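You operate a simulated robot arm through the tools that you are given. There is no shell and no other tool. Be economical: measure what you need, move in short steps, check, and stop when the job is done.

Carry out the task below with a simulated two-armed robot. There is one attempt and no reset: what you move stays moved.

Task
Cap both lenses and carry the lens tray to the plywood crate in both hands.
Fine: grey cap on the blue lens, black cap on the silver one; tray on the crate bed, lid down.
Where things are to end (x, y in the base frame): lens tray within 0.04 m of [-1.05, -0.38].

Only the result counts: the job must be done as asked and must still hold three seconds after the hand-in. Knocking over, shifting, dropping, spilling or breaking anything else fails it. Lids that push on must go on centred and level and be pressed home; caps that screw on are set level and turned clockwise until they are tight.

Robot
Two 7-joint arms with two-finger grippers on one trunk, on a base that drives. Base frame: it is fixed to the floor where the robot stands at the start and does not move with it; the origin is under the middle of the robot, x ahead of it, y to its left, z up; the surface under the hand at the start is at about z = 0.76. Units: m, degrees, N and s.
The left shoulder is at the start at [0.067, 0.216, 1.159], the right one opposite. With the tool pointing down near the work surface each hand reaches from about 0.26 to 0.8 m from the robot's upright axis, wherever it stands, measured 20 degrees to its own side. Places, roughly: crate bed [-1.1, -0.4, 0.8]; crate lid [-1.2, -0.4, 1.1]. Payload 3.18 kg a hand.
The TCP of each hand is the grasp point between the finger pads, 0.03 m short of the fingertips. In the tool frame z runs along the fingers and y along their closing line. The gripper opens to 0.144 m. The gripper's body begins 0.103 m behind the TCP.
Orientation is that of the tool frame in the base frame, as [roll, pitch, yaw] about the fixed x, y, z axes, in that order (R = Rz(yaw) Ry(pitch) Rx(roll)). With the fingers straight down and closing along the base's y, the tool's x points along the base's -x, its y along +y and its z along -z.

Tools
- The arms move only by the tool servo_tool. It takes "left_deltas", "right_deltas" or both (then of equal length, played together; a hand with none holds still); each is a list of rows, each a list of 6 numbers: the shift along the base's x, y, z in m, then the turn, a rotation vector about the base's x, y, z in degrees. In form: [[tx, ty, tz, wx, wy, wz], ...]. A call has 1 to 12 rows; each row is the pose to reach, as a shift and turn from the pose commanded when the call began. "left_hand" and "right_hand" are, for a hand that has rows, the opening, from 0 (shut) to 1 (fully open), set as the call begins (left out, the last holds). Rows are played at 5 a second. More than 0.05 m and 8.6 degrees between two rows, or a gripper value outside its range, and nothing of the call is played. Where a pose cannot be reached the arm comes as near as it can. A force on the tool above 90 N (or 10 N above the force at the start of the call, whichever is more), or a blocked arm, ends the call early, and 0.2 s more pass. The fingers move at their own pace and stop on an object; they squeeze with about 28 N. The grip force told is the motor's: it shows also when the fingers shut on nothing. Time passes only in rows, and 0.2 s behind the last, so rows that repeat a pose let the fingers close. The reply holds the time, the measured pose of the TCP, the force on the tool along the base axes, the opening and the grip force, in the units named above and with some noise, with the torque about the TCP (base axes, N m) and any sound that the robot's microphone picked up.
- Cameras (640 x 400 px; columns grow to the right, rows downward): "scene" is now at [0.112, -0.0824, 1.3643]; the picture's right is [-0.88, -0.47, 0.00], its down [-0.20, 0.37, -0.91] and it looks along [0.43, -0.80, -0.42] (base axes); focal length 214 px, centre (320, 200). "left" rides on the left gripper at [0.077, -0.016, -0.143] in its tool frame; the picture's right is [0.21, 0.98, 0.00], its down [-0.84, 0.18, -0.51] and it looks along [-0.50, 0.11, 0.86] (tool axes); focal length 218 px, centre (320, 200). "right" rides on the right gripper at [0.077, 0.016, -0.143] in its tool frame; the picture's right is [-0.21, 0.98, 0.00], its down [-0.84, -0.18, -0.51] and it looks along [-0.50, -0.11, 0.86] (tool axes); focal length 218 px, centre (320, 200). There is no depth. A picture from a camera that has moved, and an enlarged one, comes with that camera's place and axes in the base frame and with its lens.
- get_image(camera): a new picture of that camera. No time passes.
- slide_trunk(by): slides the trunk up (or, below 0, down) by that many m; the arms and the scene camera ride with it, the base frame stays. It gives what a move gives, with no picture.
- drive_base(legs): drives the robot by 1 to 6 legs, each [ahead, left, turn to the left] in m, m and degrees, along the robot's own axes; the way and the turn of a leg run together, so that a leg with both is an arc; at most 1.5 m and 180 degrees a leg. The arms and the cameras ride along, it lands a little off, and it stops where it bumps. It gives what a move gives.
- head_to(pan, tilt): turns the head with the scene camera to pan (to the left, within 80 degrees either way) and tilt (down, from -29 to 69), counted from straight ahead of the robot. It gives what a move gives.
- inspect(camera, box): a new picture of the part [left, top, right, bottom] of that camera's present view, enlarged. No time passes.
- finish_job(): hands the job in; it is judged then, once.

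Work in short steps. Places have to be worked out from the pictures, the camera data and where the tool is seen: move nearer, look again, correct. Check each grasp and each placing, and mend what went wrong. You have 120 turns and 88 pictures in all, those below and enlarged ones among them. Open the grippers and draw the arms clear of the work before you hand the job in, unless the task says otherwise; then end with one line.

The tools are called after "Call:" as name(argument=value, ...) on one line, values as JSON. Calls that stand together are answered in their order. servo_tool: Moves the arms, as the interface text tells. Its arguments: {"type":"object","properties":{"left_deltas":{"type":"array","items":{"type":"array","items":{"type":"number"}}},"left_hand":{"type":"number"},"right_deltas":{"type":"array","items":{"type":"array","items":{"type":"number"}}},"right_hand":{"type":"number"}},"required":[]} The other tools are called the same way: slide_trunk (by) slides the trunk up or down; drive_base (legs) drives the base; head_to (pan, tilt) turns the head that bears the scene camera; get_image (camera) takes a picture; inspect (camera, box) takes an enlarged picture of a part of a camera's view; finish_job () hands the job in.

At the start:

```text
t: 0.0
left_tool_pos: [0.342, -0.0309, 1.3895]
left_tool_rot: [-179.9, 0.0, -179.9]
left_wrist_force: [0.1, -0.1, -0.1]
left_torque: [-0.01, -0.01, -0.03]
left_width: 0.1441
left_grasp_force: 0.0
right_tool_pos: [0.3546, -0.4669, 1.3255]
right_tool_rot: [179.9, 0.1, 179.8]
right_wrist_force: [0.4, -0.4, -0.1]
right_torque: [0.01, 0.01, 0.02]
right_width: 0.1439
right_grasp_force: 0.1
trunk travel left (down, up): [-0.241, 0.129]
robot x, y, heading: [-0.0009, -0.0023, 0.1]
head pan, tilt: [-61.8, 24.9]
```

scene: 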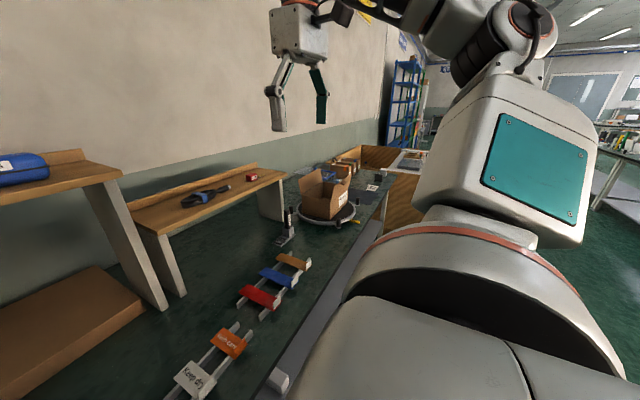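
right: 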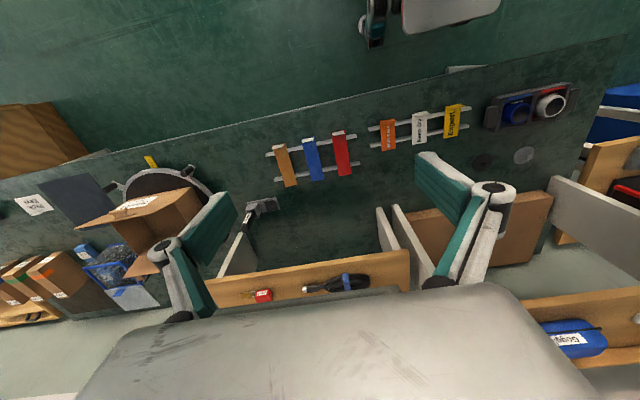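
left: 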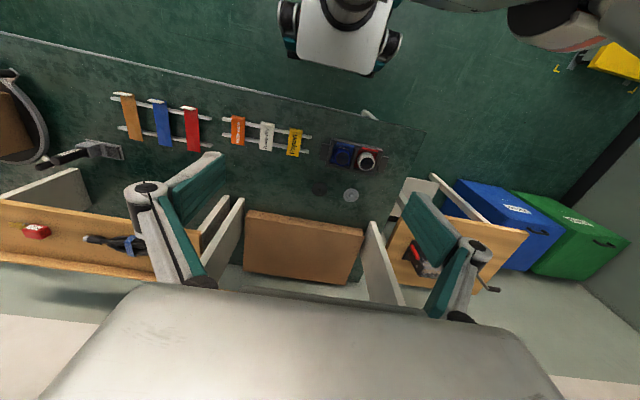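

The left camera shows the tray near (0.50, 0.13) and two discs, probably the caps, near (0.66, 0.17) and (0.66, 0.03). I'll enlarge that part and look at the scene from the head.

Call:
inspect(camera="left", box=[270, 100, 430, 220])

Call:
inspect(camera="right", box=[440, 60, 600, 180])

Call:
head_to(pan=0, tilt=55)

Call:
get_image(camera="scene")

```text
3.33 times, centred on (350, 160) of left
camera zoom: at [0.2657, -0.0468, 1.5319], right [-0.21, 0.98, 0.0], down [0.84, 0.18, 0.51], along [0.5, 0.11, -0.86], focal length 728 px, centre (220, 333)
```

zoom: 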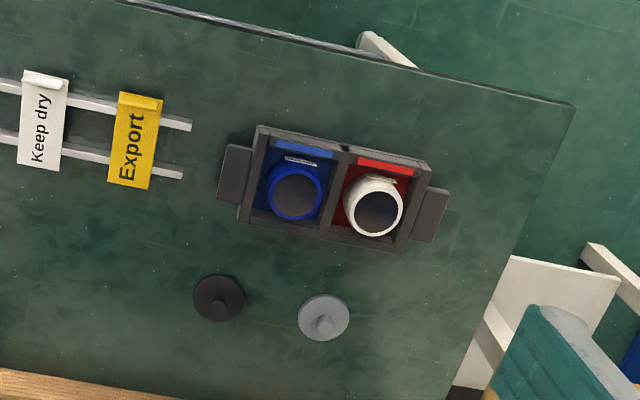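

```text
3.33 times, centred on (520, 120) of right
camera zoom: at [0.2775, -0.4516, 1.4686], right [0.21, 0.98, 0.0], down [0.84, -0.18, 0.51], along [0.5, -0.11, -0.86], focal length 728 px, centre (-347, 467)
```

zoom: 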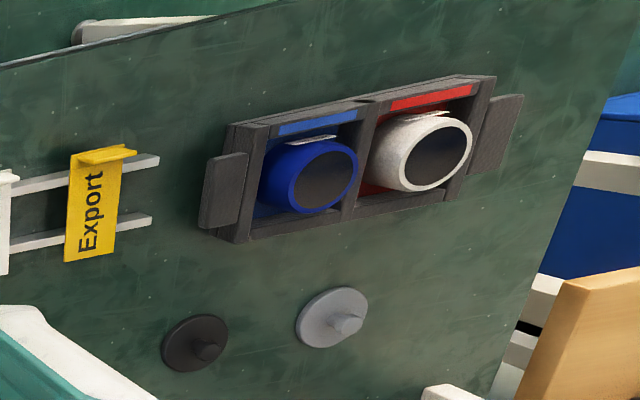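

```text
t: 1.3
left_tool_pos: [0.3418, -0.0311, 1.3882]
left_tool_rot: [-179.9, 0.0, -179.9]
left_wrist_force: [-0.1, 0.1, -0.2]
left_torque: [-0.02, -0.03, 0.01]
left_width: 0.1441
left_grasp_force: 0.1
right_tool_pos: [0.3546, -0.4679, 1.3252]
right_tool_rot: [179.9, 0.1, 179.8]
right_wrist_force: [-0.4, 0.1, 0.3]
right_torque: [0.04, -0.01, 0.0]
right_width: 0.1436
right_grasp_force: 0.1
trunk travel left (down, up): [-0.241, 0.129]
robot x, y, heading: [-0.0026, -0.002, 0.3]
head pan, tilt: [0.0, 55.0]
```

```text
82 pictures are left
camera scene: at [0.1405, -0.0013, 1.3203], right [0.0, -1.0, 0.0], down [-0.82, 0.0, -0.57], along [0.57, 0.0, -0.82], focal length 214 px, centre (320, 200)
```

scene: 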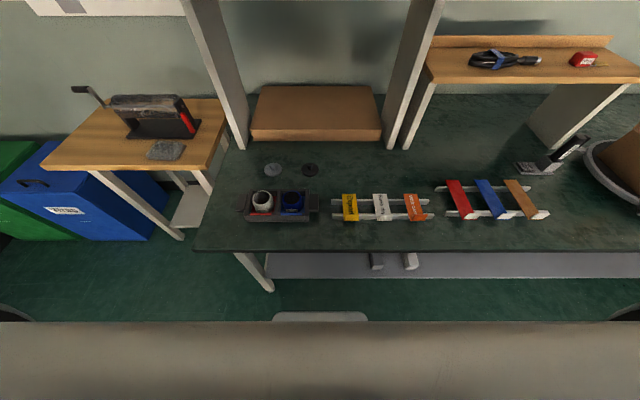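

Triangulated positions:
- Blue lens top: about (0.506, 0.088, 0.807)
- Silver lens: about (0.504, 0.176)
- Grey cap knob: about (0.660, 0.165)
- Black cap knob: about (0.662, 0.040)

I'll lower the left hand for a closer look.

Call:
servo_tool(left_deltas=[[0, 0.02, -0.04, 0, 0, 0], [0, 0.035, -0.08, 0, 0, 0], [0, 0.05, -0.12, 0, 0, 0], [0, 0.07, -0.16, 0, 0, 0], [0, 0.085, -0.2, 0, 0, 0], [0, 0.1, -0.24, 0, 0, 0], [0, 0.115, -0.28, 0, 0, 0], [0, 0.13, -0.32, 0, 0, 0]])

Call:
get_image(camera="left")

```text
t: 3.1
left_tool_pos: [0.342, 0.0978, 1.0675]
left_tool_rot: [-179.9, 0.1, -179.9]
left_wrist_force: [0.5, 0.7, 0.7]
left_torque: [-0.03, 0.03, 0.01]
left_width: 0.1441
left_grasp_force: 0.1
right_tool_pos: [0.3549, -0.4667, 1.3249]
right_tool_rot: [179.9, 0.0, 179.8]
right_wrist_force: [-0.3, 0.6, -0.3]
right_torque: [-0.03, 0.02, -0.03]
right_width: 0.144
right_grasp_force: 0.2
trunk travel left (down, up): [-0.241, 0.129]
robot x, y, heading: [0.0002, -0.0006, -0.1]
head pan, tilt: [0.0, 55.0]
```

```text
81 pictures are left
camera left: at [0.2663, 0.0815, 1.2109], right [-0.21, 0.98, 0.0], down [0.84, 0.18, 0.51], along [0.5, 0.1, -0.86], focal length 218 px, centre (320, 200)
```

left: 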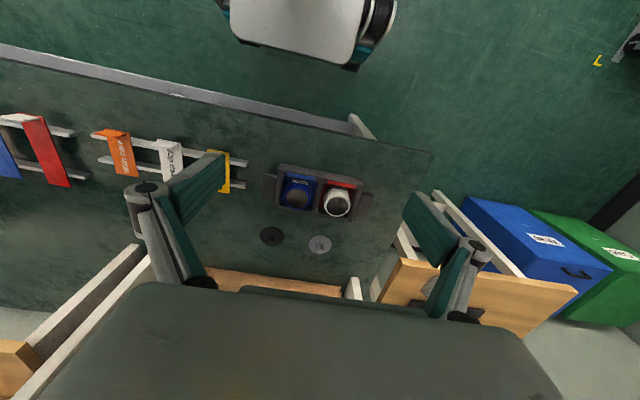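

The caps and lenses are in view, so I'll enlarge them.

Call:
inspect(camera="left", box=[250, 155, 390, 265])

Call:
inspect(camera="scene", box=[220, 150, 340, 240])

```text
3.64 times, centred on (320, 210) of left
camera zoom: at [0.2663, 0.0815, 1.2109], right [-0.21, 0.98, 0.0], down [0.84, 0.18, 0.51], along [0.5, 0.1, -0.86], focal length 794 px, centre (320, 164)
```

zoom: 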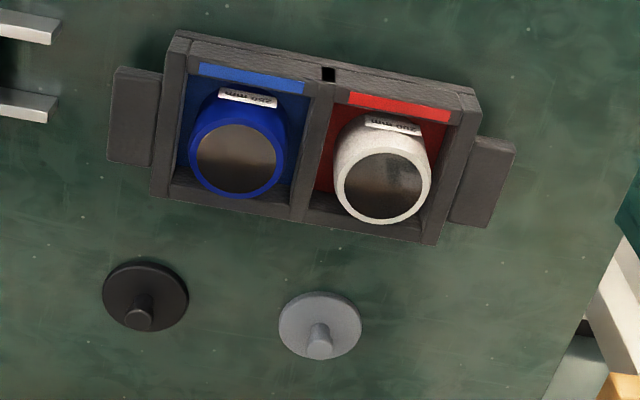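

```text
4.44 times, centred on (280, 195) of scene
camera zoom: at [0.141, -0.0004, 1.3201], right [0.0, -1.0, 0.0], down [-0.82, 0.0, -0.57], along [0.57, 0.0, -0.82], focal length 953 px, centre (498, 222)
```

zoom: 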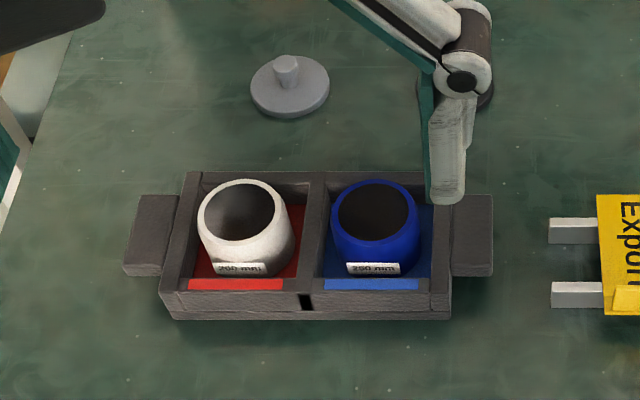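

Refined estimates:
- Grey knob: (0.660, 0.162), top at about 0.79
- Black knob: (0.661, 0.033)
- Lens tops: (0.505, 0.080, 0.81) blue and (0.504, 0.170, 0.81) silver

I'll hover the left hand above the grey cap with the gripper partly closed.

Call:
servo_tool(left_deltas=[[0.04, 0.008, -0.02, 0, 0, 0], [0.08, 0.016, -0.04, 0, 0, 0], [0.12, 0.024, -0.06, 0, 0, 0], [0.16, 0.032, -0.08, 0, 0, 0], [0.2, 0.04, -0.1, 0, 0, 0], [0.24, 0.048, -0.12, 0, 0, 0], [0.28, 0.056, -0.14, 0, 0, 0], [0.318, 0.064, -0.168, 0, 0, 0], [0.318, 0.064, -0.2, 0, 0, 0]], left_hand=0.42)

Call:
get_image(camera="left")

Call:
inspect(camera="scene", box=[210, 110, 350, 220])

```text
t: 5.1
left_tool_pos: [0.6597, 0.1633, 0.8703]
left_tool_rot: [-179.8, 0.0, -179.9]
left_wrist_force: [-0.2, -0.2, -0.4]
left_torque: [0.01, 0.01, 0.04]
left_width: 0.0603
left_grasp_force: 0.1
right_tool_pos: [0.3544, -0.4669, 1.3267]
right_tool_rot: [179.9, 0.1, 179.9]
right_wrist_force: [0.1, 0.3, -0.2]
right_torque: [-0.06, 0.0, 0.01]
right_width: 0.1441
right_grasp_force: 0.1
trunk travel left (down, up): [-0.241, 0.129]
robot x, y, heading: [0.0018, -0.0014, -0.0]
head pan, tilt: [0.0, 55.0]
```

```text
78 pictures are left
camera left: at [0.5841, 0.1478, 1.0144], right [-0.21, 0.98, 0.0], down [0.84, 0.18, 0.51], along [0.5, 0.11, -0.86], focal length 218 px, centre (320, 200)
```

left: 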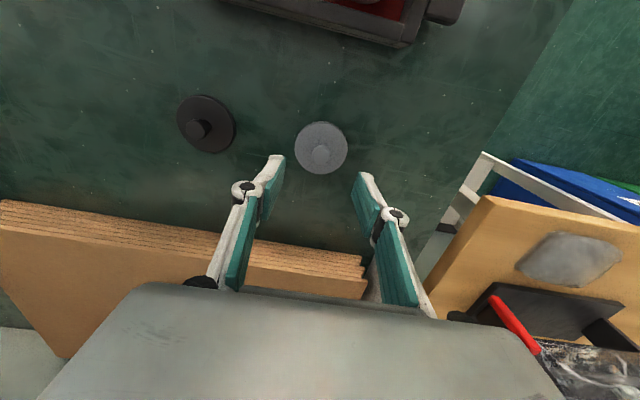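

```text
3.64 times, centred on (280, 165) of scene
camera zoom: at [0.1406, -0.0009, 1.3202], right [0.0, -1.0, 0.0], down [-0.82, 0.0, -0.57], along [0.57, 0.0, -0.82], focal length 780 px, centre (466, 327)
```

zoom: 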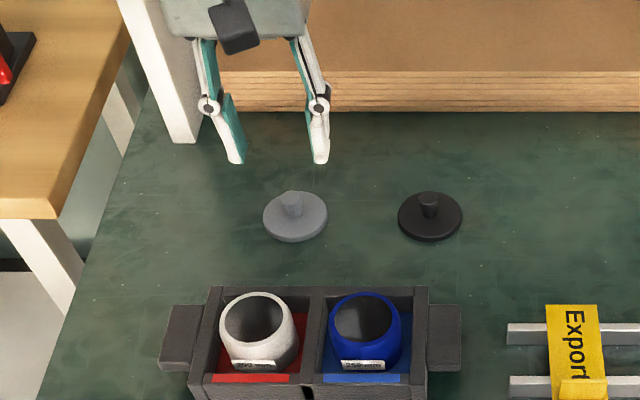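

The knob sits at about (0.657, 0.163) and the fingers straddle it. I'll descend to TCP z 0.808 and close.

Call:
servo_tool(left_deltas=[[-0.003, 0, -0.02, 0, 0, 0], [-0.003, 0, -0.04, 0, 0, 0], [-0.003, 0, -0.055, 0, 0, 0], [-0.003, 0, -0.061, 0, 0, 0]])

Call:
inspect(camera="left", box=[220, 100, 420, 240])

```text
t: 6.1
left_tool_pos: [0.6572, 0.1629, 0.8069]
left_tool_rot: [-179.8, 0.0, -179.9]
left_wrist_force: [-0.6, -0.6, 0.1]
left_torque: [-0.01, 0.03, 0.0]
left_width: 0.0602
left_grasp_force: 0.0
right_tool_pos: [0.3555, -0.4686, 1.3251]
right_tool_rot: [179.9, 0.0, 179.8]
right_wrist_force: [0.2, -0.2, 0.4]
right_torque: [0.04, 0.01, 0.01]
right_width: 0.144
right_grasp_force: 0.0
trunk travel left (down, up): [-0.241, 0.129]
robot x, y, heading: [0.0052, 0.0001, -0.1]
head pan, tilt: [0.0, 55.0]
```

```text
2.86 times, centred on (320, 170) of left
camera zoom: at [0.5806, 0.148, 0.951], right [-0.21, 0.98, 0.0], down [0.84, 0.18, 0.51], along [0.5, 0.11, -0.86], focal length 624 px, centre (320, 286)
```

zoom: 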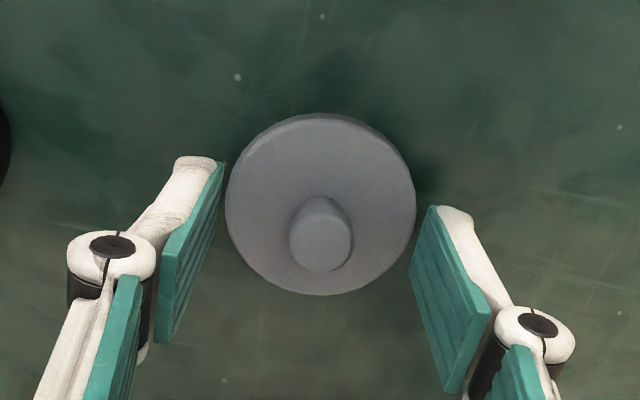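

The fingers are centred on the knob, so I'll close.

Call:
servo_tool(left_deltas=[[0, 0, 0, 0, 0, 0], [0, 0, 0, 0, 0, 0], [0, 0, 0, 0, 0, 0]], left_hand=0)

Call:
inspect(camera="left", box=[220, 100, 420, 240])

```text
t: 6.9
left_tool_pos: [0.6564, 0.1635, 0.8087]
left_tool_rot: [-179.9, 0.1, -180.0]
left_wrist_force: [0.5, -1.3, 0.7]
left_torque: [-0.09, -0.01, -0.03]
left_width: 0.0171
left_grasp_force: 28.1
right_tool_pos: [0.3546, -0.4667, 1.3253]
right_tool_rot: [179.8, 0.1, 179.9]
right_wrist_force: [0.2, 0.4, 1.0]
right_torque: [-0.02, 0.02, 0.02]
right_width: 0.1439
right_grasp_force: 0.1
trunk travel left (down, up): [-0.241, 0.129]
robot x, y, heading: [-0.0005, -0.0004, -0.1]
head pan, tilt: [0.0, 55.0]
```

```text
2.86 times, centred on (320, 170) of left
camera zoom: at [0.5805, 0.1478, 0.9514], right [-0.21, 0.98, 0.0], down [0.84, 0.18, 0.51], along [0.5, 0.1, -0.86], focal length 624 px, centre (320, 286)
```

zoom: 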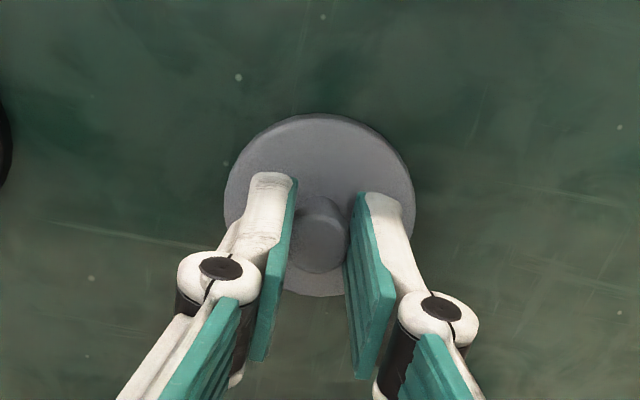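

The knob is gripped (17 mm) and the disc is centred under the TCP. I'll lift and carry it above the blue lens.

Call:
servo_tool(left_deltas=[[0, 0, 0.03, 0, 0, 0], [0, 0, 0.06, 0, 0, 0], [-0.02, -0.01, 0.09, 0, 0, 0], [-0.055, -0.03, 0.09, 0, 0, 0], [-0.09, -0.05, 0.09, 0, 0, 0], [-0.125, -0.07, 0.09, 0, 0, 0], [-0.151, -0.0835, 0.09, 0, 0, 0], [-0.151, -0.0835, 0.075, 0, 0, 0], [-0.151, -0.0835, 0.06, 0, 0, 0], [-0.151, -0.0835, 0.06, 0, 0, 0]])

Call:
get_image(camera="left")

Call:
inspect(camera="scene", box=[210, 140, 350, 250])

```text
t: 9.1
left_tool_pos: [0.504, 0.0793, 0.8665]
left_tool_rot: [-180.0, 0.0, -180.0]
left_wrist_force: [0.1, 0.0, -1.4]
left_torque: [0.01, -0.02, 0.03]
left_width: 0.016
left_grasp_force: 28.1
right_tool_pos: [0.3548, -0.467, 1.3246]
right_tool_rot: [179.9, 0.1, 179.9]
right_wrist_force: [-0.5, -0.5, 0.8]
right_torque: [-0.02, -0.01, -0.03]
right_width: 0.1443
right_grasp_force: 0.0
trunk travel left (down, up): [-0.241, 0.129]
robot x, y, heading: [0.0004, 0.0004, 0.2]
head pan, tilt: [0.0, 55.0]
```

```text
74 pictures are left
camera left: at [0.4286, 0.0638, 1.0105], right [-0.21, 0.98, 0.0], down [0.84, 0.18, 0.51], along [0.5, 0.11, -0.86], focal length 218 px, centre (320, 200)
```

left: 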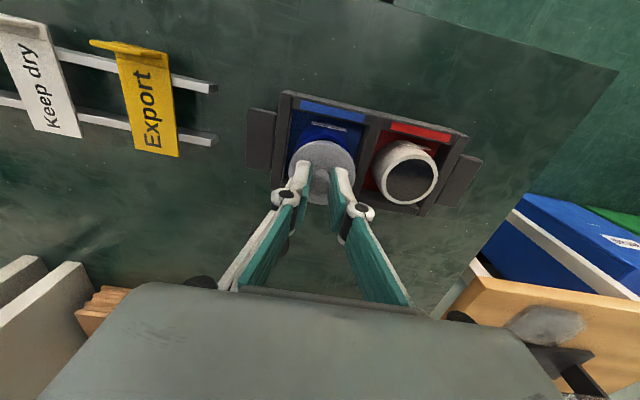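

```text
3.64 times, centred on (280, 195) of scene
camera zoom: at [0.1404, -0.0012, 1.3203], right [0.0, -1.0, 0.0], down [-0.82, 0.0, -0.57], along [0.57, 0.0, -0.82], focal length 780 px, centre (466, 218)
```

zoom: 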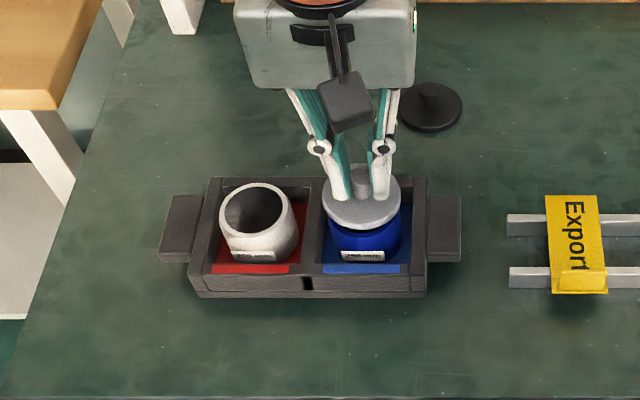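

The cap hovers over the blue lens. I'll enlarge the view to verify alignment before pressing.

Call:
inspect(camera="left", box=[230, 80, 490, 240])

Call:
inspect(camera="scene", box=[240, 160, 320, 220])

```text
2.46 times, centred on (360, 160) of left
camera zoom: at [0.4286, 0.0638, 1.0105], right [-0.21, 0.98, 0.0], down [0.84, 0.18, 0.51], along [0.5, 0.11, -0.86], focal length 537 px, centre (222, 298)
```

zoom: 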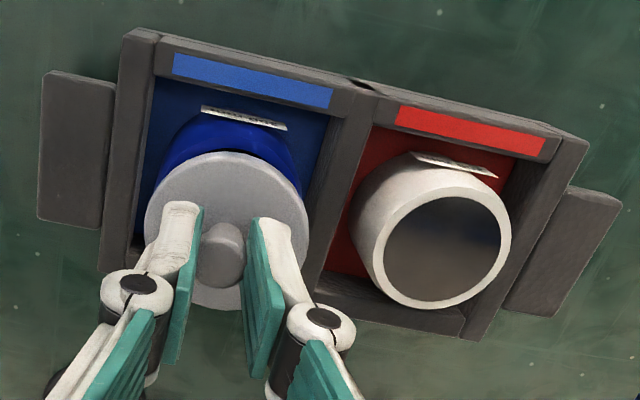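

```text
6.67 times, centred on (280, 190) of scene
camera zoom: at [0.1404, -0.0012, 1.3203], right [0.0, -1.0, 0.0], down [-0.82, 0.0, -0.57], along [0.57, 0.0, -0.82], focal length 1430 px, centre (587, 267)
```

zoom: 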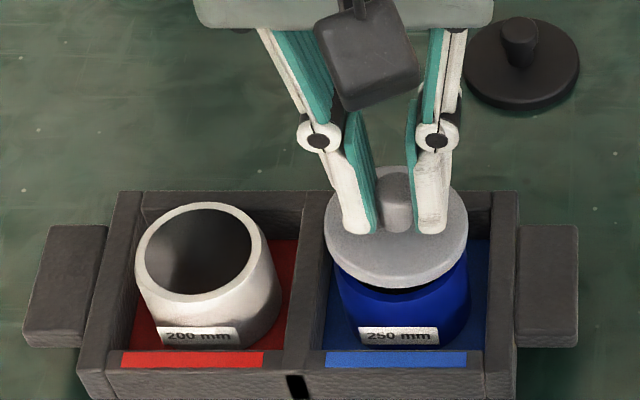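

Alignment agrees within about 1 mm in both views. I'll shift +1 mm in y and lower gently until contact, watching force.

Call:
servo_tool(left_deltas=[[0.0, 0.001, -0.005, 0, 0, 0], [0.0, 0.001, -0.01, 0, 0, 0], [0.0, 0.001, -0.014, 0, 0, 0], [0, 0.001, -0.017, 0, 0, 0]])

Call:
inspect(camera="scene", box=[240, 160, 320, 220])

```text
t: 10.1
left_tool_pos: [0.5073, 0.0803, 0.8533]
left_tool_rot: [-179.8, 0.3, -179.8]
left_wrist_force: [2.6, 5.0, 30.6]
left_torque: [0.11, -0.2, 0.0]
left_width: 0.015
left_grasp_force: 27.7
right_tool_pos: [0.3524, -0.4687, 1.3253]
right_tool_rot: [-180.0, 0.2, 179.8]
right_wrist_force: [-0.6, 1.0, 0.3]
right_torque: [0.0, 0.0, 0.0]
right_width: 0.1439
right_grasp_force: 0.2
trunk travel left (down, up): [-0.241, 0.129]
robot x, y, heading: [0.0013, -0.0001, 0.2]
head pan, tilt: [0.0, 55.0]
```

```text
6.67 times, centred on (280, 190) of scene
camera zoom: at [0.1388, -0.0011, 1.3206], right [0.0, -1.0, 0.0], down [-0.82, 0.0, -0.57], along [0.57, 0.0, -0.82], focal length 1430 px, centre (587, 267)
```

zoom: 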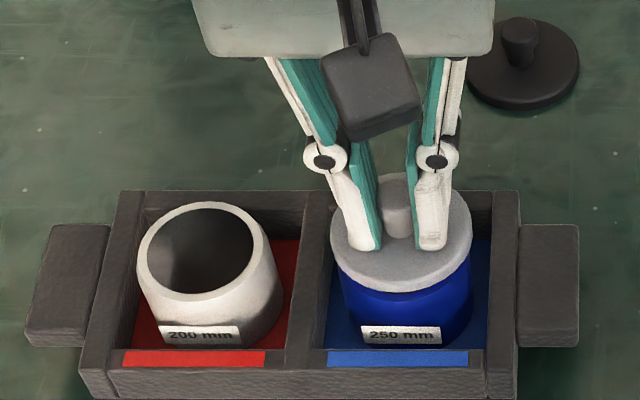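

Contact is at TCP z about 0.853 with 30 N, and the cap looks centred and level. I'll press harder to see whether it's a push-on cap.

Call:
servo_tool(left_deltas=[[0, 0, -0.004, 0, 0, 0], [0, 0, -0.008, 0, 0, 0], [0, 0, -0.012, 0, 0, 0], [0, 0, -0.016, 0, 0, 0]])

Call:
inspect(camera="scene", box=[240, 160, 320, 220])

```text
t: 11.1
left_tool_pos: [0.5054, 0.0779, 0.8489]
left_tool_rot: [-179.4, 0.8, -179.6]
left_wrist_force: [-17.2, 10.9, 53.3]
left_torque: [0.36, 0.9, 0.01]
left_width: 0.0144
left_grasp_force: 27.9
right_tool_pos: [0.3538, -0.4661, 1.3238]
right_tool_rot: [179.9, 0.1, 179.9]
right_wrist_force: [0.2, 0.3, 0.3]
right_torque: [0.01, 0.09, 0.03]
right_width: 0.144
right_grasp_force: 0.0
trunk travel left (down, up): [-0.241, 0.129]
robot x, y, heading: [0.0031, 0.0007, -0.1]
head pan, tilt: [0.0, 55.0]
stopped in row 4 (left hand): the force on the tool passed its limit at 93 N (the readings are from after the stop); the commanded pose is now the measured one
```

```text
6.67 times, centred on (280, 190) of scene
camera zoom: at [0.1377, 0.0, 1.3201], right [0.0, -1.0, 0.0], down [-0.82, 0.0, -0.58], along [0.58, 0.0, -0.82], focal length 1430 px, centre (587, 267)
```

zoom: 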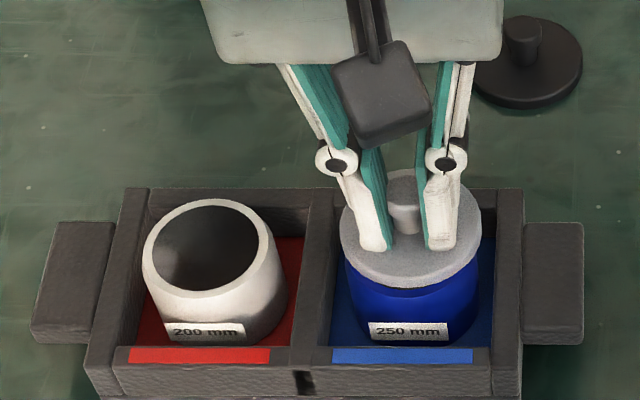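

It doesn't snap in under 90 N, and the fingers slid a bit down the knob, so it's probably a screw cap. I'll release, level the hand and check how the cap sits.

Call:
servo_tool(left_deltas=[[0, 0, 0, 0, 0, 0], [0, 0, 0, 0, 0, 0], [0, 0.0, 0.006, 0.6, 0.8, 0], [0, 0.001, 0.03, 0.6, 0.8, 0], [0, 0.002, 0.07, 0.6, 0.8, 0], [0, 0.002, 0.07, 0.6, 0.8, 0]], left_hand=0.42)

Call:
inspect(camera="scene", box=[240, 160, 320, 220])

Call:
inspect(camera="left", box=[230, 80, 490, 240])

```text
t: 12.5
left_tool_pos: [0.5081, 0.0805, 0.9117]
left_tool_rot: [179.9, -0.2, -179.8]
left_wrist_force: [-0.1, -0.5, -0.3]
left_torque: [0.0, 0.06, 0.0]
left_width: 0.0605
left_grasp_force: 0.1
right_tool_pos: [0.3557, -0.4685, 1.3247]
right_tool_rot: [179.8, 0.2, 179.9]
right_wrist_force: [-0.2, -0.7, -0.6]
right_torque: [0.02, 0.01, 0.0]
right_width: 0.144
right_grasp_force: 0.1
trunk travel left (down, up): [-0.241, 0.129]
robot x, y, heading: [0.0007, 0.0014, -0.2]
head pan, tilt: [0.0, 55.0]
```

```text
6.67 times, centred on (280, 190) of scene
camera zoom: at [0.1409, -0.0008, 1.32], right [0.0, -1.0, 0.0], down [-0.82, 0.0, -0.57], along [0.57, 0.0, -0.82], focal length 1430 px, centre (587, 267)
```

zoom: 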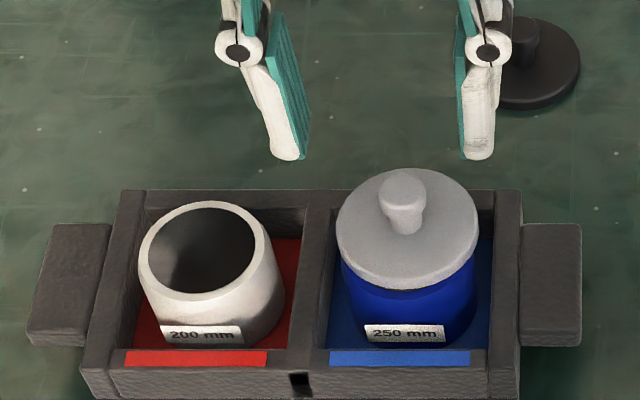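

```text
2.46 times, centred on (360, 160) of left
camera zoom: at [0.4332, 0.0641, 1.055], right [-0.21, 0.98, 0.0], down [0.84, 0.18, 0.5], along [0.49, 0.11, -0.86], focal length 537 px, centre (222, 298)
```

zoom: 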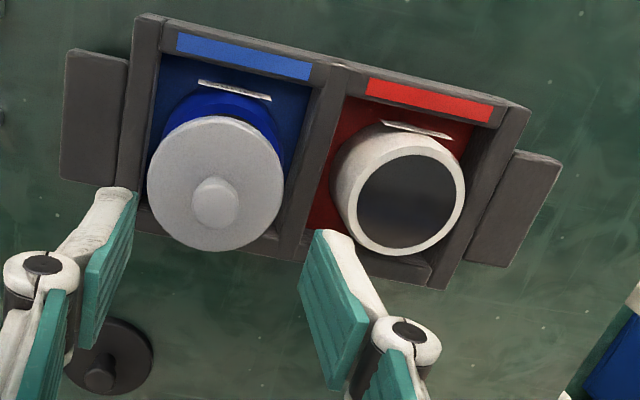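

The cap has slid about 4–6 mm towards +x and looks slightly tilted, so it's off the rim centre. I'll re-grip, lift, and re-align using both views.

Call:
servo_tool(left_deltas=[[0, -0.001, -0.03, 0, 0, 0], [0, -0.001, -0.055, 0, 0, 0], [0, -0.001, -0.055, 0, 0, 0]])

Call:
servo_tool(left_deltas=[[0, 0, 0, 0, 0, 0], [0, 0, 0, 0, 0, 0], [0, 0, 0.0, 0, 0, 0], [0, 0, 0.008, 0, 0, 0], [0, 0, 0.016, 0, 0, 0], [0, 0, 0.016, 0, 0, 0]], left_hand=0)

Call:
inspect(camera="scene", box=[240, 160, 320, 220])

Call:
inspect(camera="left", box=[230, 80, 490, 240])

```text
t: 13.3
left_tool_pos: [0.5083, 0.0803, 0.8587]
left_tool_rot: [179.9, -0.1, -179.8]
left_wrist_force: [0.6, -0.7, 1.0]
left_torque: [-0.02, 0.0, 0.0]
left_width: 0.0603
left_grasp_force: 0.0
right_tool_pos: [0.3551, -0.4672, 1.326]
right_tool_rot: [179.9, 0.0, -180.0]
right_wrist_force: [0.0, -0.1, -0.4]
right_torque: [0.0, 0.01, 0.02]
right_width: 0.1441
right_grasp_force: 0.1
trunk travel left (down, up): [-0.241, 0.129]
robot x, y, heading: [-0.0011, 0.0018, 0.4]
head pan, tilt: [0.0, 55.0]
```

```text
t: 14.7
left_tool_pos: [0.5086, 0.0799, 0.8742]
left_tool_rot: [179.9, -0.2, -179.8]
left_wrist_force: [0.3, 0.3, 0.5]
left_torque: [-0.01, 0.0, -0.01]
left_width: 0.0149
left_grasp_force: 28.0
right_tool_pos: [0.355, -0.4662, 1.3248]
right_tool_rot: [180.0, 0.1, 180.0]
right_wrist_force: [-0.2, -0.4, -0.4]
right_torque: [0.0, 0.01, 0.0]
right_width: 0.1443
right_grasp_force: 0.0
trunk travel left (down, up): [-0.241, 0.129]
robot x, y, heading: [-0.0018, 0.0009, -0.0]
head pan, tilt: [0.0, 55.0]
```

```text
6.67 times, centred on (280, 190) of scene
camera zoom: at [0.1405, -0.0009, 1.3202], right [0.0, -1.0, 0.0], down [-0.82, 0.0, -0.57], along [0.57, 0.0, -0.82], focal length 1430 px, centre (587, 267)
```

zoom: 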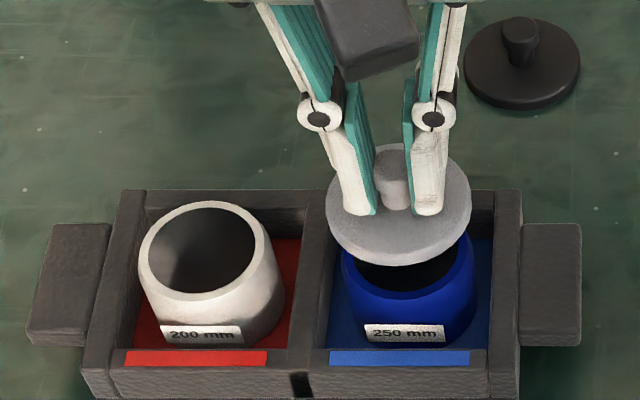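

```text
2.46 times, centred on (360, 160) of left
camera zoom: at [0.4331, 0.0638, 1.0179], right [-0.21, 0.98, 0.0], down [0.84, 0.18, 0.51], along [0.49, 0.11, -0.86], focal length 537 px, centre (222, 298)
```

zoom: 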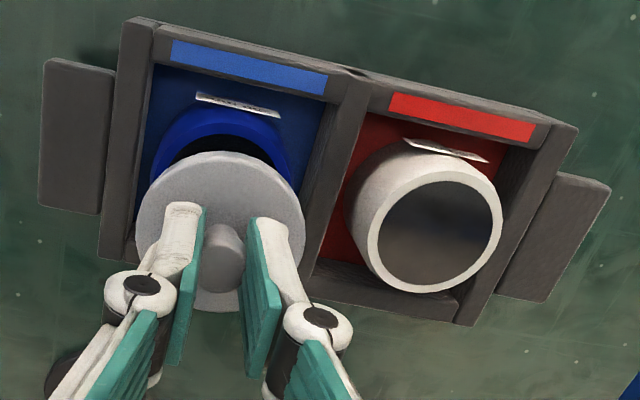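

In both views the cap (x about 0.507) is roughly 5 mm ahead of the lens (x about 0.5025), and y is nearly right. I'll shift back 5 mm and lower until light contact.

Call:
servo_tool(left_deltas=[[-0.005, 0.001, 0, 0, 0, 0], [-0.005, 0.001, -0.005, 0, 0, 0], [-0.005, 0.001, -0.01, 0, 0, 0], [-0.005, 0.001, -0.013, 0, 0, 0], [-0.005, 0.001, -0.013, 0, 0, 0]])

Call:
inspect(camera="scene", box=[240, 160, 320, 220])

Call:
inspect(camera="left", box=[230, 80, 490, 240])

```text
t: 15.9
left_tool_pos: [0.5031, 0.0801, 0.862]
left_tool_rot: [179.9, -0.1, -179.8]
left_wrist_force: [-0.3, 0.2, 0.0]
left_torque: [0.01, 0.02, -0.02]
left_width: 0.0145
left_grasp_force: 27.7
right_tool_pos: [0.3542, -0.4677, 1.3261]
right_tool_rot: [179.9, 0.2, 180.0]
right_wrist_force: [-0.2, 0.1, 1.1]
right_torque: [0.01, 0.03, 0.02]
right_width: 0.1439
right_grasp_force: 0.0
trunk travel left (down, up): [-0.241, 0.129]
robot x, y, heading: [-0.0014, -0.0029, 0.2]
head pan, tilt: [0.0, 55.0]
```

```text
6.67 times, centred on (280, 190) of scene
camera zoom: at [0.1404, -0.0009, 1.3202], right [0.0, -1.0, 0.0], down [-0.82, 0.0, -0.57], along [0.57, 0.0, -0.82], focal length 1430 px, centre (587, 267)
```

zoom: 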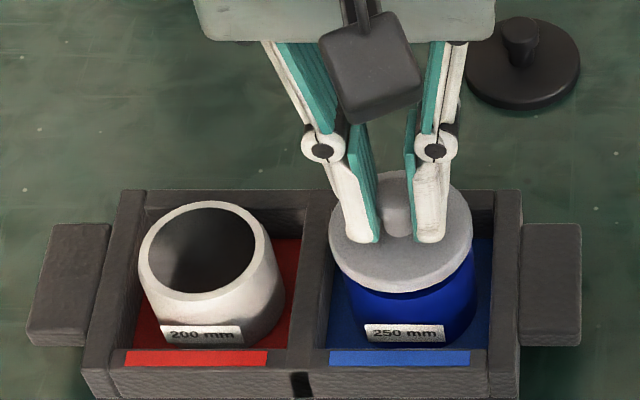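

```text
2.46 times, centred on (360, 160) of left
camera zoom: at [0.4283, 0.0638, 1.0049], right [-0.21, 0.98, 0.0], down [0.84, 0.18, 0.51], along [0.49, 0.11, -0.86], focal length 537 px, centre (222, 298)
```

zoom: 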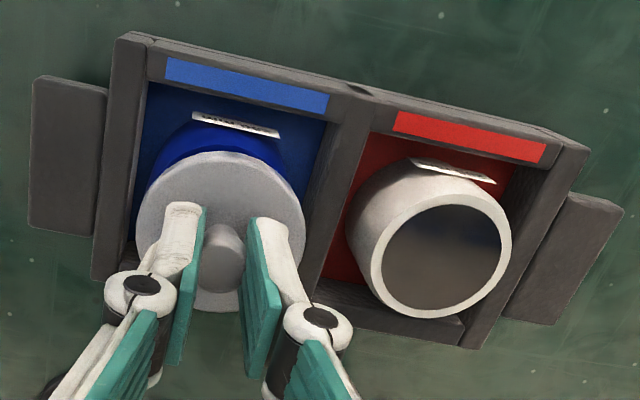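

No contact yet. The cap is within about 1 mm in x and needs about +1 mm in y. I'll continue down in small steps.

Call:
servo_tool(left_deltas=[[-0.0005, 0.001, -0.002, 0, 0, 0], [-0.0005, 0.001, -0.004, 0, 0, 0], [-0.0005, 0.001, -0.006, 0, 0, 0], [-0.0005, 0.001, -0.008, 0, 0, 0], [-0.0005, 0.001, -0.008, 0, 0, 0]])

```text
t: 17.1
left_tool_pos: [0.5033, 0.0798, 0.8554]
left_tool_rot: [179.9, 0.0, -179.9]
left_wrist_force: [0.4, 2.1, 24.1]
left_torque: [-0.01, 0.02, -0.01]
left_width: 0.0145
left_grasp_force: 28.2
right_tool_pos: [0.3532, -0.4675, 1.3266]
right_tool_rot: [179.9, 0.2, 180.0]
right_wrist_force: [-0.3, -0.5, -0.2]
right_torque: [0.0, -0.06, 0.01]
right_width: 0.1443
right_grasp_force: 0.1
trunk travel left (down, up): [-0.241, 0.129]
robot x, y, heading: [-0.0022, 0.0035, -0.1]
head pan, tilt: [0.0, 55.0]
```

24 N with near-zero torques, so it's centred. I'll try a clockwise turn under this load to see whether it threads.

Call:
servo_tool(left_deltas=[[0, 0, 0, 0, 0, -7], [0, 0, 0, 0, 0, -14], [0, 0, 0, 0, 0, -21], [0, 0, 0, 0, 0, -28], [0, 0, 0, 0, 0, -35], [0, 0, 0, 0, 0, -42]])

Call:
inspect(camera="scene", box=[240, 160, 320, 220])

```text
t: 18.5
left_tool_pos: [0.5025, 0.0809, 0.8537]
left_tool_rot: [179.9, -0.3, 137.9]
left_wrist_force: [0.0, 0.7, 10.5]
left_torque: [-0.03, -0.01, -0.01]
left_width: 0.0164
left_grasp_force: 27.8
right_tool_pos: [0.3553, -0.4678, 1.3247]
right_tool_rot: [179.9, 0.0, 179.9]
right_wrist_force: [0.3, 0.1, 0.3]
right_torque: [0.01, 0.0, -0.05]
right_width: 0.1439
right_grasp_force: 0.2
trunk travel left (down, up): [-0.241, 0.129]
robot x, y, heading: [-0.0002, 0.0011, -0.0]
head pan, tilt: [0.0, 55.0]
```

```text
6.67 times, centred on (280, 190) of scene
camera zoom: at [0.1397, -0.001, 1.3202], right [0.0, -1.0, 0.0], down [-0.82, 0.0, -0.57], along [0.57, 0.0, -0.82], focal length 1430 px, centre (587, 267)
```

zoom: 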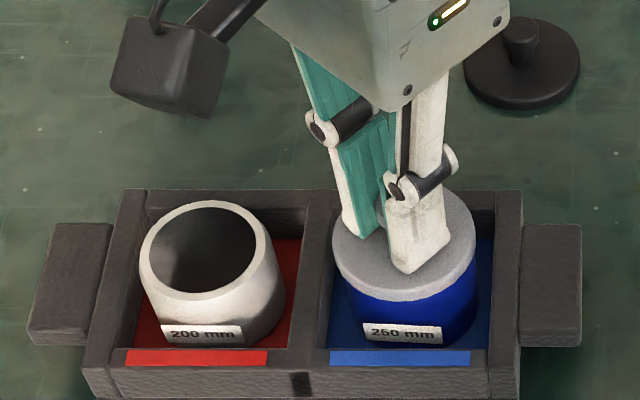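

The force eased from 24 N to 10 N and the cap sits lower, so it seems to be threading. I'll keep turning with a slight downward follow.

Call:
servo_tool(left_deltas=[[0, 0, -0.001, 0, 0, -8], [0, 0, -0.001, 0, 0, -16], [0, 0, -0.002, 0, 0, -24], [0, 0, -0.002, 0, 0, -32], [0, 0, -0.003, 0, 0, -40], [0, 0, -0.003, 0, 0, -48], [0, 0, -0.003, 0, 0, -56]])

Call:
inspect(camera="scene", box=[240, 160, 320, 220])

```text
t: 20.1
left_tool_pos: [0.5039, 0.0804, 0.8522]
left_tool_rot: [179.9, -0.1, 130.2]
left_wrist_force: [-0.9, -0.4, 10.2]
left_torque: [-0.04, -0.07, 0.0]
left_width: 0.0166
left_grasp_force: 27.9
left hand out of reach, approached as far as the arm can: row 2, 3, 4, 5, 6, 7
right_tool_pos: [0.3544, -0.4679, 1.3247]
right_tool_rot: [179.8, 0.1, 179.9]
right_wrist_force: [0.2, 0.1, 1.0]
right_torque: [-0.01, 0.0, -0.04]
right_width: 0.144
right_grasp_force: 0.0
trunk travel left (down, up): [-0.241, 0.129]
robot x, y, heading: [0.0006, 0.0028, -0.0]
head pan, tilt: [0.0, 55.0]
```

```text
6.67 times, centred on (280, 190) of scene
camera zoom: at [0.1397, -0.0011, 1.3203], right [0.0, -1.0, 0.0], down [-0.82, 0.0, -0.57], along [0.57, 0.0, -0.82], focal length 1430 px, centre (587, 267)
```

zoom: 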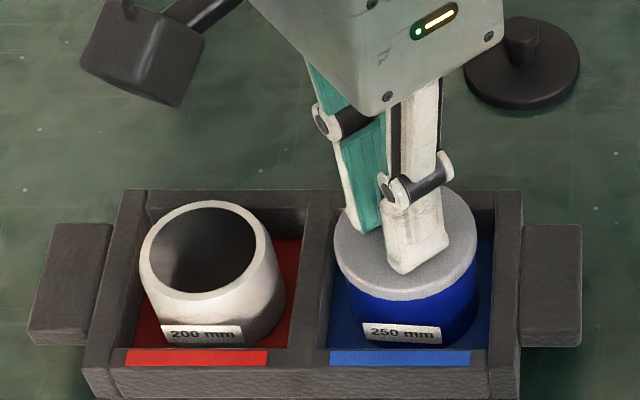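

The wrist limit is near yaw 130. I'll open, turn the hand back counter-clockwise past 180, then re-grip.

Call:
servo_tool(left_deltas=[[0, 0, 0, 0, 0, 0], [0, 0, 0, 0, 0, 0], [0, 0, 0.008, 0, 0, 8], [0, 0, 0.008, 0, 0, 16], [0, 0, 0.008, 0, 0, 24], [0, 0, 0.008, 0, 0, 32], [0, 0, 0.008, 0, 0, 40], [0, 0, 0.008, 0, 0, 48], [0, 0, 0.008, 0, 0, 56], [0, 0, 0.008, 0, 0, 64], [0, 0, 0.008, 0, 0, 72], [0, 0, 0.008, 0, 0, 80]], left_hand=0.35)

Call:
inspect(camera="scene", box=[240, 160, 320, 220])

```text
t: 22.7
left_tool_pos: [0.5045, 0.0817, 0.8579]
left_tool_rot: [179.9, -0.1, -149.7]
left_wrist_force: [-0.1, 0.9, -0.1]
left_torque: [0.01, -0.02, 0.0]
left_width: 0.0502
left_grasp_force: 0.0
right_tool_pos: [0.3542, -0.4667, 1.3252]
right_tool_rot: [179.8, 0.1, 179.9]
right_wrist_force: [-0.3, 0.5, 0.2]
right_torque: [0.01, 0.0, -0.02]
right_width: 0.1439
right_grasp_force: 0.1
trunk travel left (down, up): [-0.241, 0.129]
robot x, y, heading: [0.0023, -0.0005, -0.3]
head pan, tilt: [0.0, 55.0]
```

```text
6.67 times, centred on (280, 190) of scene
camera zoom: at [0.1404, -0.0009, 1.3202], right [0.0, -1.0, 0.0], down [-0.82, 0.0, -0.57], along [0.57, 0.0, -0.82], focal length 1430 px, centre (587, 267)
```

zoom: 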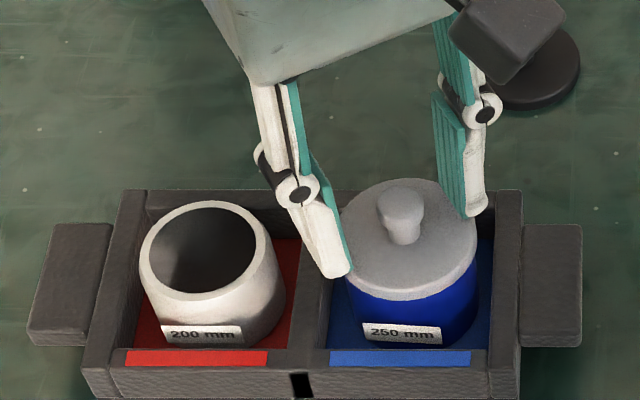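

The cap now looks level. I'll lower, re-grip and turn clockwise again.

Call:
servo_tool(left_deltas=[[0, -0.001, -0.006, 0, 0, 0], [0, -0.001, -0.006, 0, 0, 0], [0, -0.001, -0.006, 0, 0, 0], [0, -0.001, -0.006, 0, 0, 0]], left_hand=0)

Call:
servo_tool(left_deltas=[[0, 0, -0.001, 0, 0, -8], [0, 0, -0.001, 0, 0, -16], [0, 0, -0.002, 0, 0, -24], [0, 0, -0.002, 0, 0, -32], [0, 0, -0.002, 0, 0, -40], [0, 0, -0.003, 0, 0, -48], [0, 0, -0.003, 0, 0, -56], [0, 0, -0.003, 0, 0, -64], [0, 0, -0.003, 0, 0, -72], [0, 0, -0.003, 0, 0, -79]])

Call:
inspect(camera="scene", box=[240, 160, 320, 220])

```text
t: 23.7
left_tool_pos: [0.5034, 0.0803, 0.8553]
left_tool_rot: [-179.9, 0.1, -149.8]
left_wrist_force: [2.7, 2.3, 24.7]
left_torque: [0.02, -0.07, -0.01]
left_width: 0.0144
left_grasp_force: 28.2
right_tool_pos: [0.3527, -0.4672, 1.3251]
right_tool_rot: [179.9, 0.2, 179.8]
right_wrist_force: [0.4, -0.8, -0.6]
right_torque: [0.02, 0.02, 0.02]
right_width: 0.1441
right_grasp_force: 0.1
trunk travel left (down, up): [-0.241, 0.129]
robot x, y, heading: [-0.0018, 0.0014, 0.0]
head pan, tilt: [0.0, 55.0]
```

```text
t: 25.9
left_tool_pos: [0.5017, 0.0807, 0.8498]
left_tool_rot: [179.8, -0.1, 131.0]
left_wrist_force: [0.1, 0.1, 15.3]
left_torque: [0.01, -0.02, 0.01]
left_width: 0.014
left_grasp_force: 28.3
right_tool_pos: [0.3547, -0.4677, 1.3257]
right_tool_rot: [180.0, 0.1, 179.9]
right_wrist_force: [0.4, 0.5, -1.0]
right_torque: [0.02, 0.01, 0.02]
right_width: 0.144
right_grasp_force: 0.0
trunk travel left (down, up): [-0.241, 0.129]
robot x, y, heading: [-0.0007, 0.002, -0.1]
head pan, tilt: [0.0, 55.0]
```

```text
6.67 times, centred on (280, 190) of scene
camera zoom: at [0.1394, -0.0011, 1.3204], right [0.0, -1.0, 0.0], down [-0.82, 0.0, -0.57], along [0.57, 0.0, -0.82], focal length 1430 px, centre (587, 267)
```

zoom: 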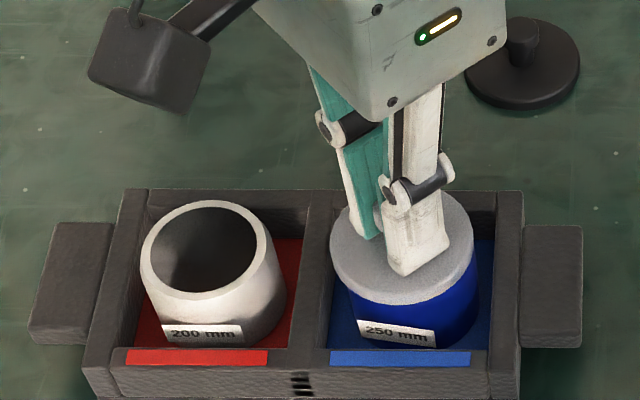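

The lens label has shifted a little, so the lens turns along with the cap, which suggests it's biting. I'll release, rotate back and look closely.

Call:
servo_tool(left_deltas=[[0, 0, 0, 0, 0, 0], [0, 0, 0, 0, 0, 0], [0, 0, 0.008, 0, 0, 8], [0, 0, 0.008, 0, 0, 16], [0, 0, 0.008, 0, 0, 24], [0, 0, 0.008, 0, 0, 32], [0, 0, 0.008, 0, 0, 40], [0, 0, 0.008, 0, 0, 48], [0, 0, 0.008, 0, 0, 56], [0, 0, 0.008, 0, 0, 64], [0, 0, 0.008, 0, 0, 72], [0, 0, 0.008, 0, 0, 80]], left_hand=0.35)

Call:
inspect(camera="scene", box=[240, 165, 310, 217])

Call:
inspect(camera="left", box=[230, 80, 430, 240])

```text
t: 28.5
left_tool_pos: [0.5028, 0.081, 0.8568]
left_tool_rot: [179.9, -0.2, -148.6]
left_wrist_force: [0.5, -0.5, -0.1]
left_torque: [0.01, 0.0, 0.01]
left_width: 0.0504
left_grasp_force: 0.1
right_tool_pos: [0.3559, -0.4671, 1.3247]
right_tool_rot: [179.8, 0.1, 179.9]
right_wrist_force: [-0.1, -0.8, 0.3]
right_torque: [-0.01, 0.01, 0.0]
right_width: 0.1438
right_grasp_force: 0.2
trunk travel left (down, up): [-0.241, 0.129]
robot x, y, heading: [-0.0014, 0.0011, -0.1]
head pan, tilt: [0.0, 55.0]
```

```text
7.69 times, centred on (275, 191) of scene
camera zoom: at [0.1404, -0.0009, 1.3202], right [0.0, -1.0, 0.0], down [-0.82, 0.0, -0.57], along [0.57, 0.0, -0.82], focal length 1650 px, centre (666, 269)
```

zoom: 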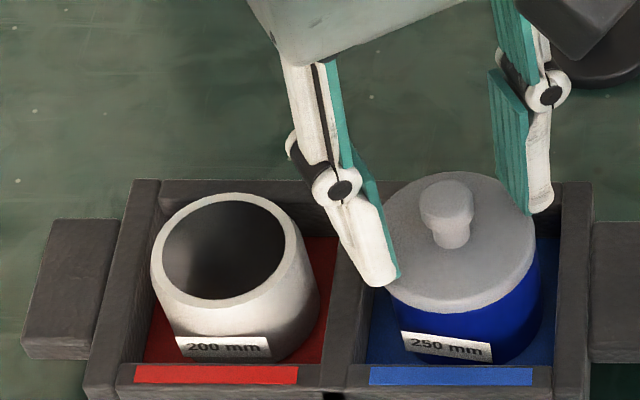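

```text
2.50 times, centred on (330, 160) of left
camera zoom: at [0.4474, 0.0271, 1.0014], right [-0.69, 0.73, 0.0], down [0.63, 0.59, 0.51], along [0.37, 0.35, -0.86], focal length 546 px, centre (295, 300)
```

zoom: 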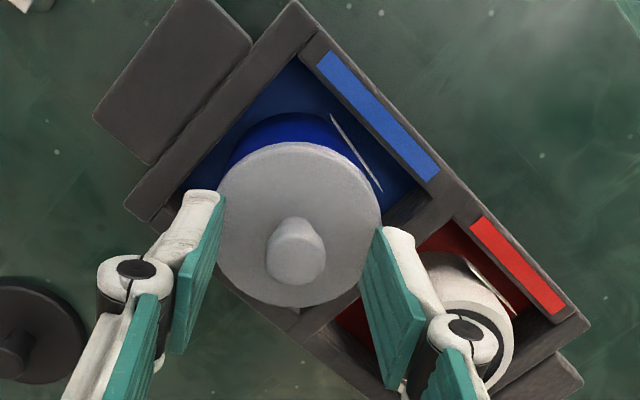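

The cap is level and centred. I'll do another clockwise cycle and watch the label and torque for tightness.

Call:
servo_tool(left_deltas=[[0, -0.0005, -0.005, 0, 0, 0], [0, -0.0005, -0.005, 0, 0, 0], [0, -0.0005, -0.005, 0, 0, 0], [0, -0.0005, -0.005, 0, 0, 0]], left_hand=0)

Call:
servo_tool(left_deltas=[[0, 0, -0.001, 0, 0, -8], [0, 0, -0.001, 0, 0, -16], [0, 0, -0.001, 0, 0, -24], [0, 0, -0.001, 0, 0, -32], [0, 0, -0.001, 0, 0, -40]])

Call:
inspect(camera="scene", box=[240, 165, 310, 217])

Call:
servo_tool(left_deltas=[[0, 0, 0, 0, 0, -8], [0, 0, 0, 0, 0, -16], [0, 0, 0, 0, 0, -24], [0, 0, 0, 0, 0, -32], [0, 0, 0, 0, 0, -39]])

Call:
inspect(camera="scene", box=[240, 165, 310, 217])

```text
t: 29.5
left_tool_pos: [0.5032, 0.0785, 0.8542]
left_tool_rot: [-179.9, 0.1, -148.8]
left_wrist_force: [1.0, 0.5, 25.4]
left_torque: [-0.03, -0.06, 0.0]
left_width: 0.0166
left_grasp_force: 27.4
right_tool_pos: [0.353, -0.4671, 1.3267]
right_tool_rot: [179.9, 0.3, 179.9]
right_wrist_force: [0.5, 0.0, 0.6]
right_torque: [-0.04, -0.01, -0.03]
right_width: 0.1443
right_grasp_force: 0.0
trunk travel left (down, up): [-0.241, 0.129]
robot x, y, heading: [0.0017, 0.0004, -0.1]
head pan, tilt: [0.0, 55.0]
```

```text
t: 30.7
left_tool_pos: [0.5024, 0.0815, 0.8507]
left_tool_rot: [179.8, -0.2, 171.1]
left_wrist_force: [-2.4, 1.0, 7.6]
left_torque: [0.02, 0.07, 0.01]
left_width: 0.0143
left_grasp_force: 28.3
right_tool_pos: [0.3546, -0.4674, 1.3241]
right_tool_rot: [179.9, 0.1, 179.9]
right_wrist_force: [-0.2, 0.9, 0.5]
right_torque: [0.01, 0.0, -0.02]
right_width: 0.1438
right_grasp_force: 0.0
trunk travel left (down, up): [-0.241, 0.129]
robot x, y, heading: [0.0018, 0.0003, -0.1]
head pan, tilt: [0.0, 55.0]
```

```text
7.69 times, centred on (275, 191) of scene
camera zoom: at [0.1398, -0.001, 1.3201], right [0.0, -1.0, 0.0], down [-0.82, 0.0, -0.57], along [0.57, 0.0, -0.82], focal length 1650 px, centre (666, 269)
```

zoom: 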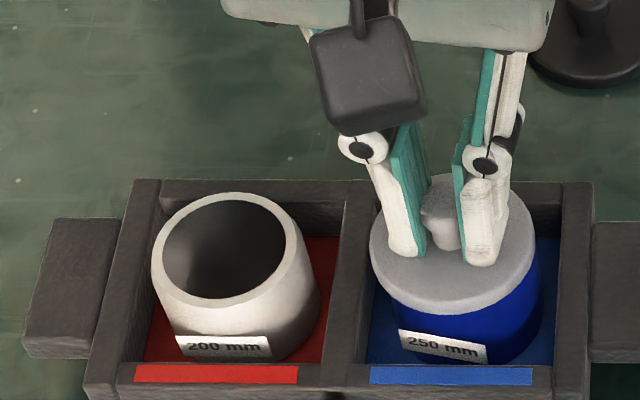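

```text
t: 31.9
left_tool_pos: [0.5028, 0.0802, 0.851]
left_tool_rot: [179.9, -0.2, 131.9]
left_wrist_force: [-0.2, 0.6, 0.0]
left_torque: [0.04, 0.02, 0.01]
left_width: 0.014
left_grasp_force: 28.3
right_tool_pos: [0.3551, -0.4672, 1.3257]
right_tool_rot: [179.9, 0.0, 180.0]
right_wrist_force: [-0.6, 0.0, 0.2]
right_torque: [0.0, 0.01, 0.01]
right_width: 0.1442
right_grasp_force: 0.0
trunk travel left (down, up): [-0.241, 0.129]
robot x, y, heading: [0.0046, -0.0002, 0.1]
head pan, tilt: [0.0, 55.0]
```

```text
7.69 times, centred on (275, 191) of scene
camera zoom: at [0.1404, -0.001, 1.3202], right [0.0, -1.0, 0.0], down [-0.82, 0.0, -0.57], along [0.57, 0.0, -0.82], focal length 1650 px, centre (666, 269)
```

zoom: 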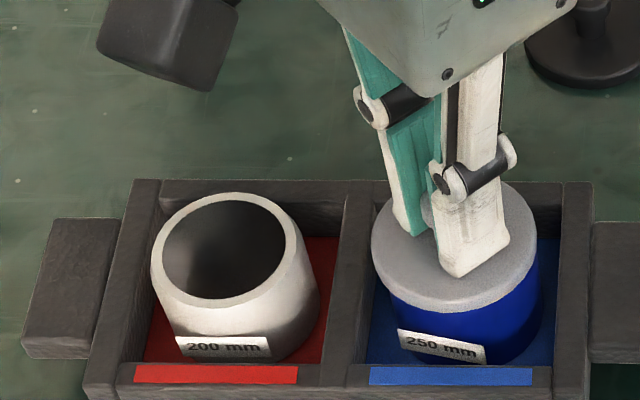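

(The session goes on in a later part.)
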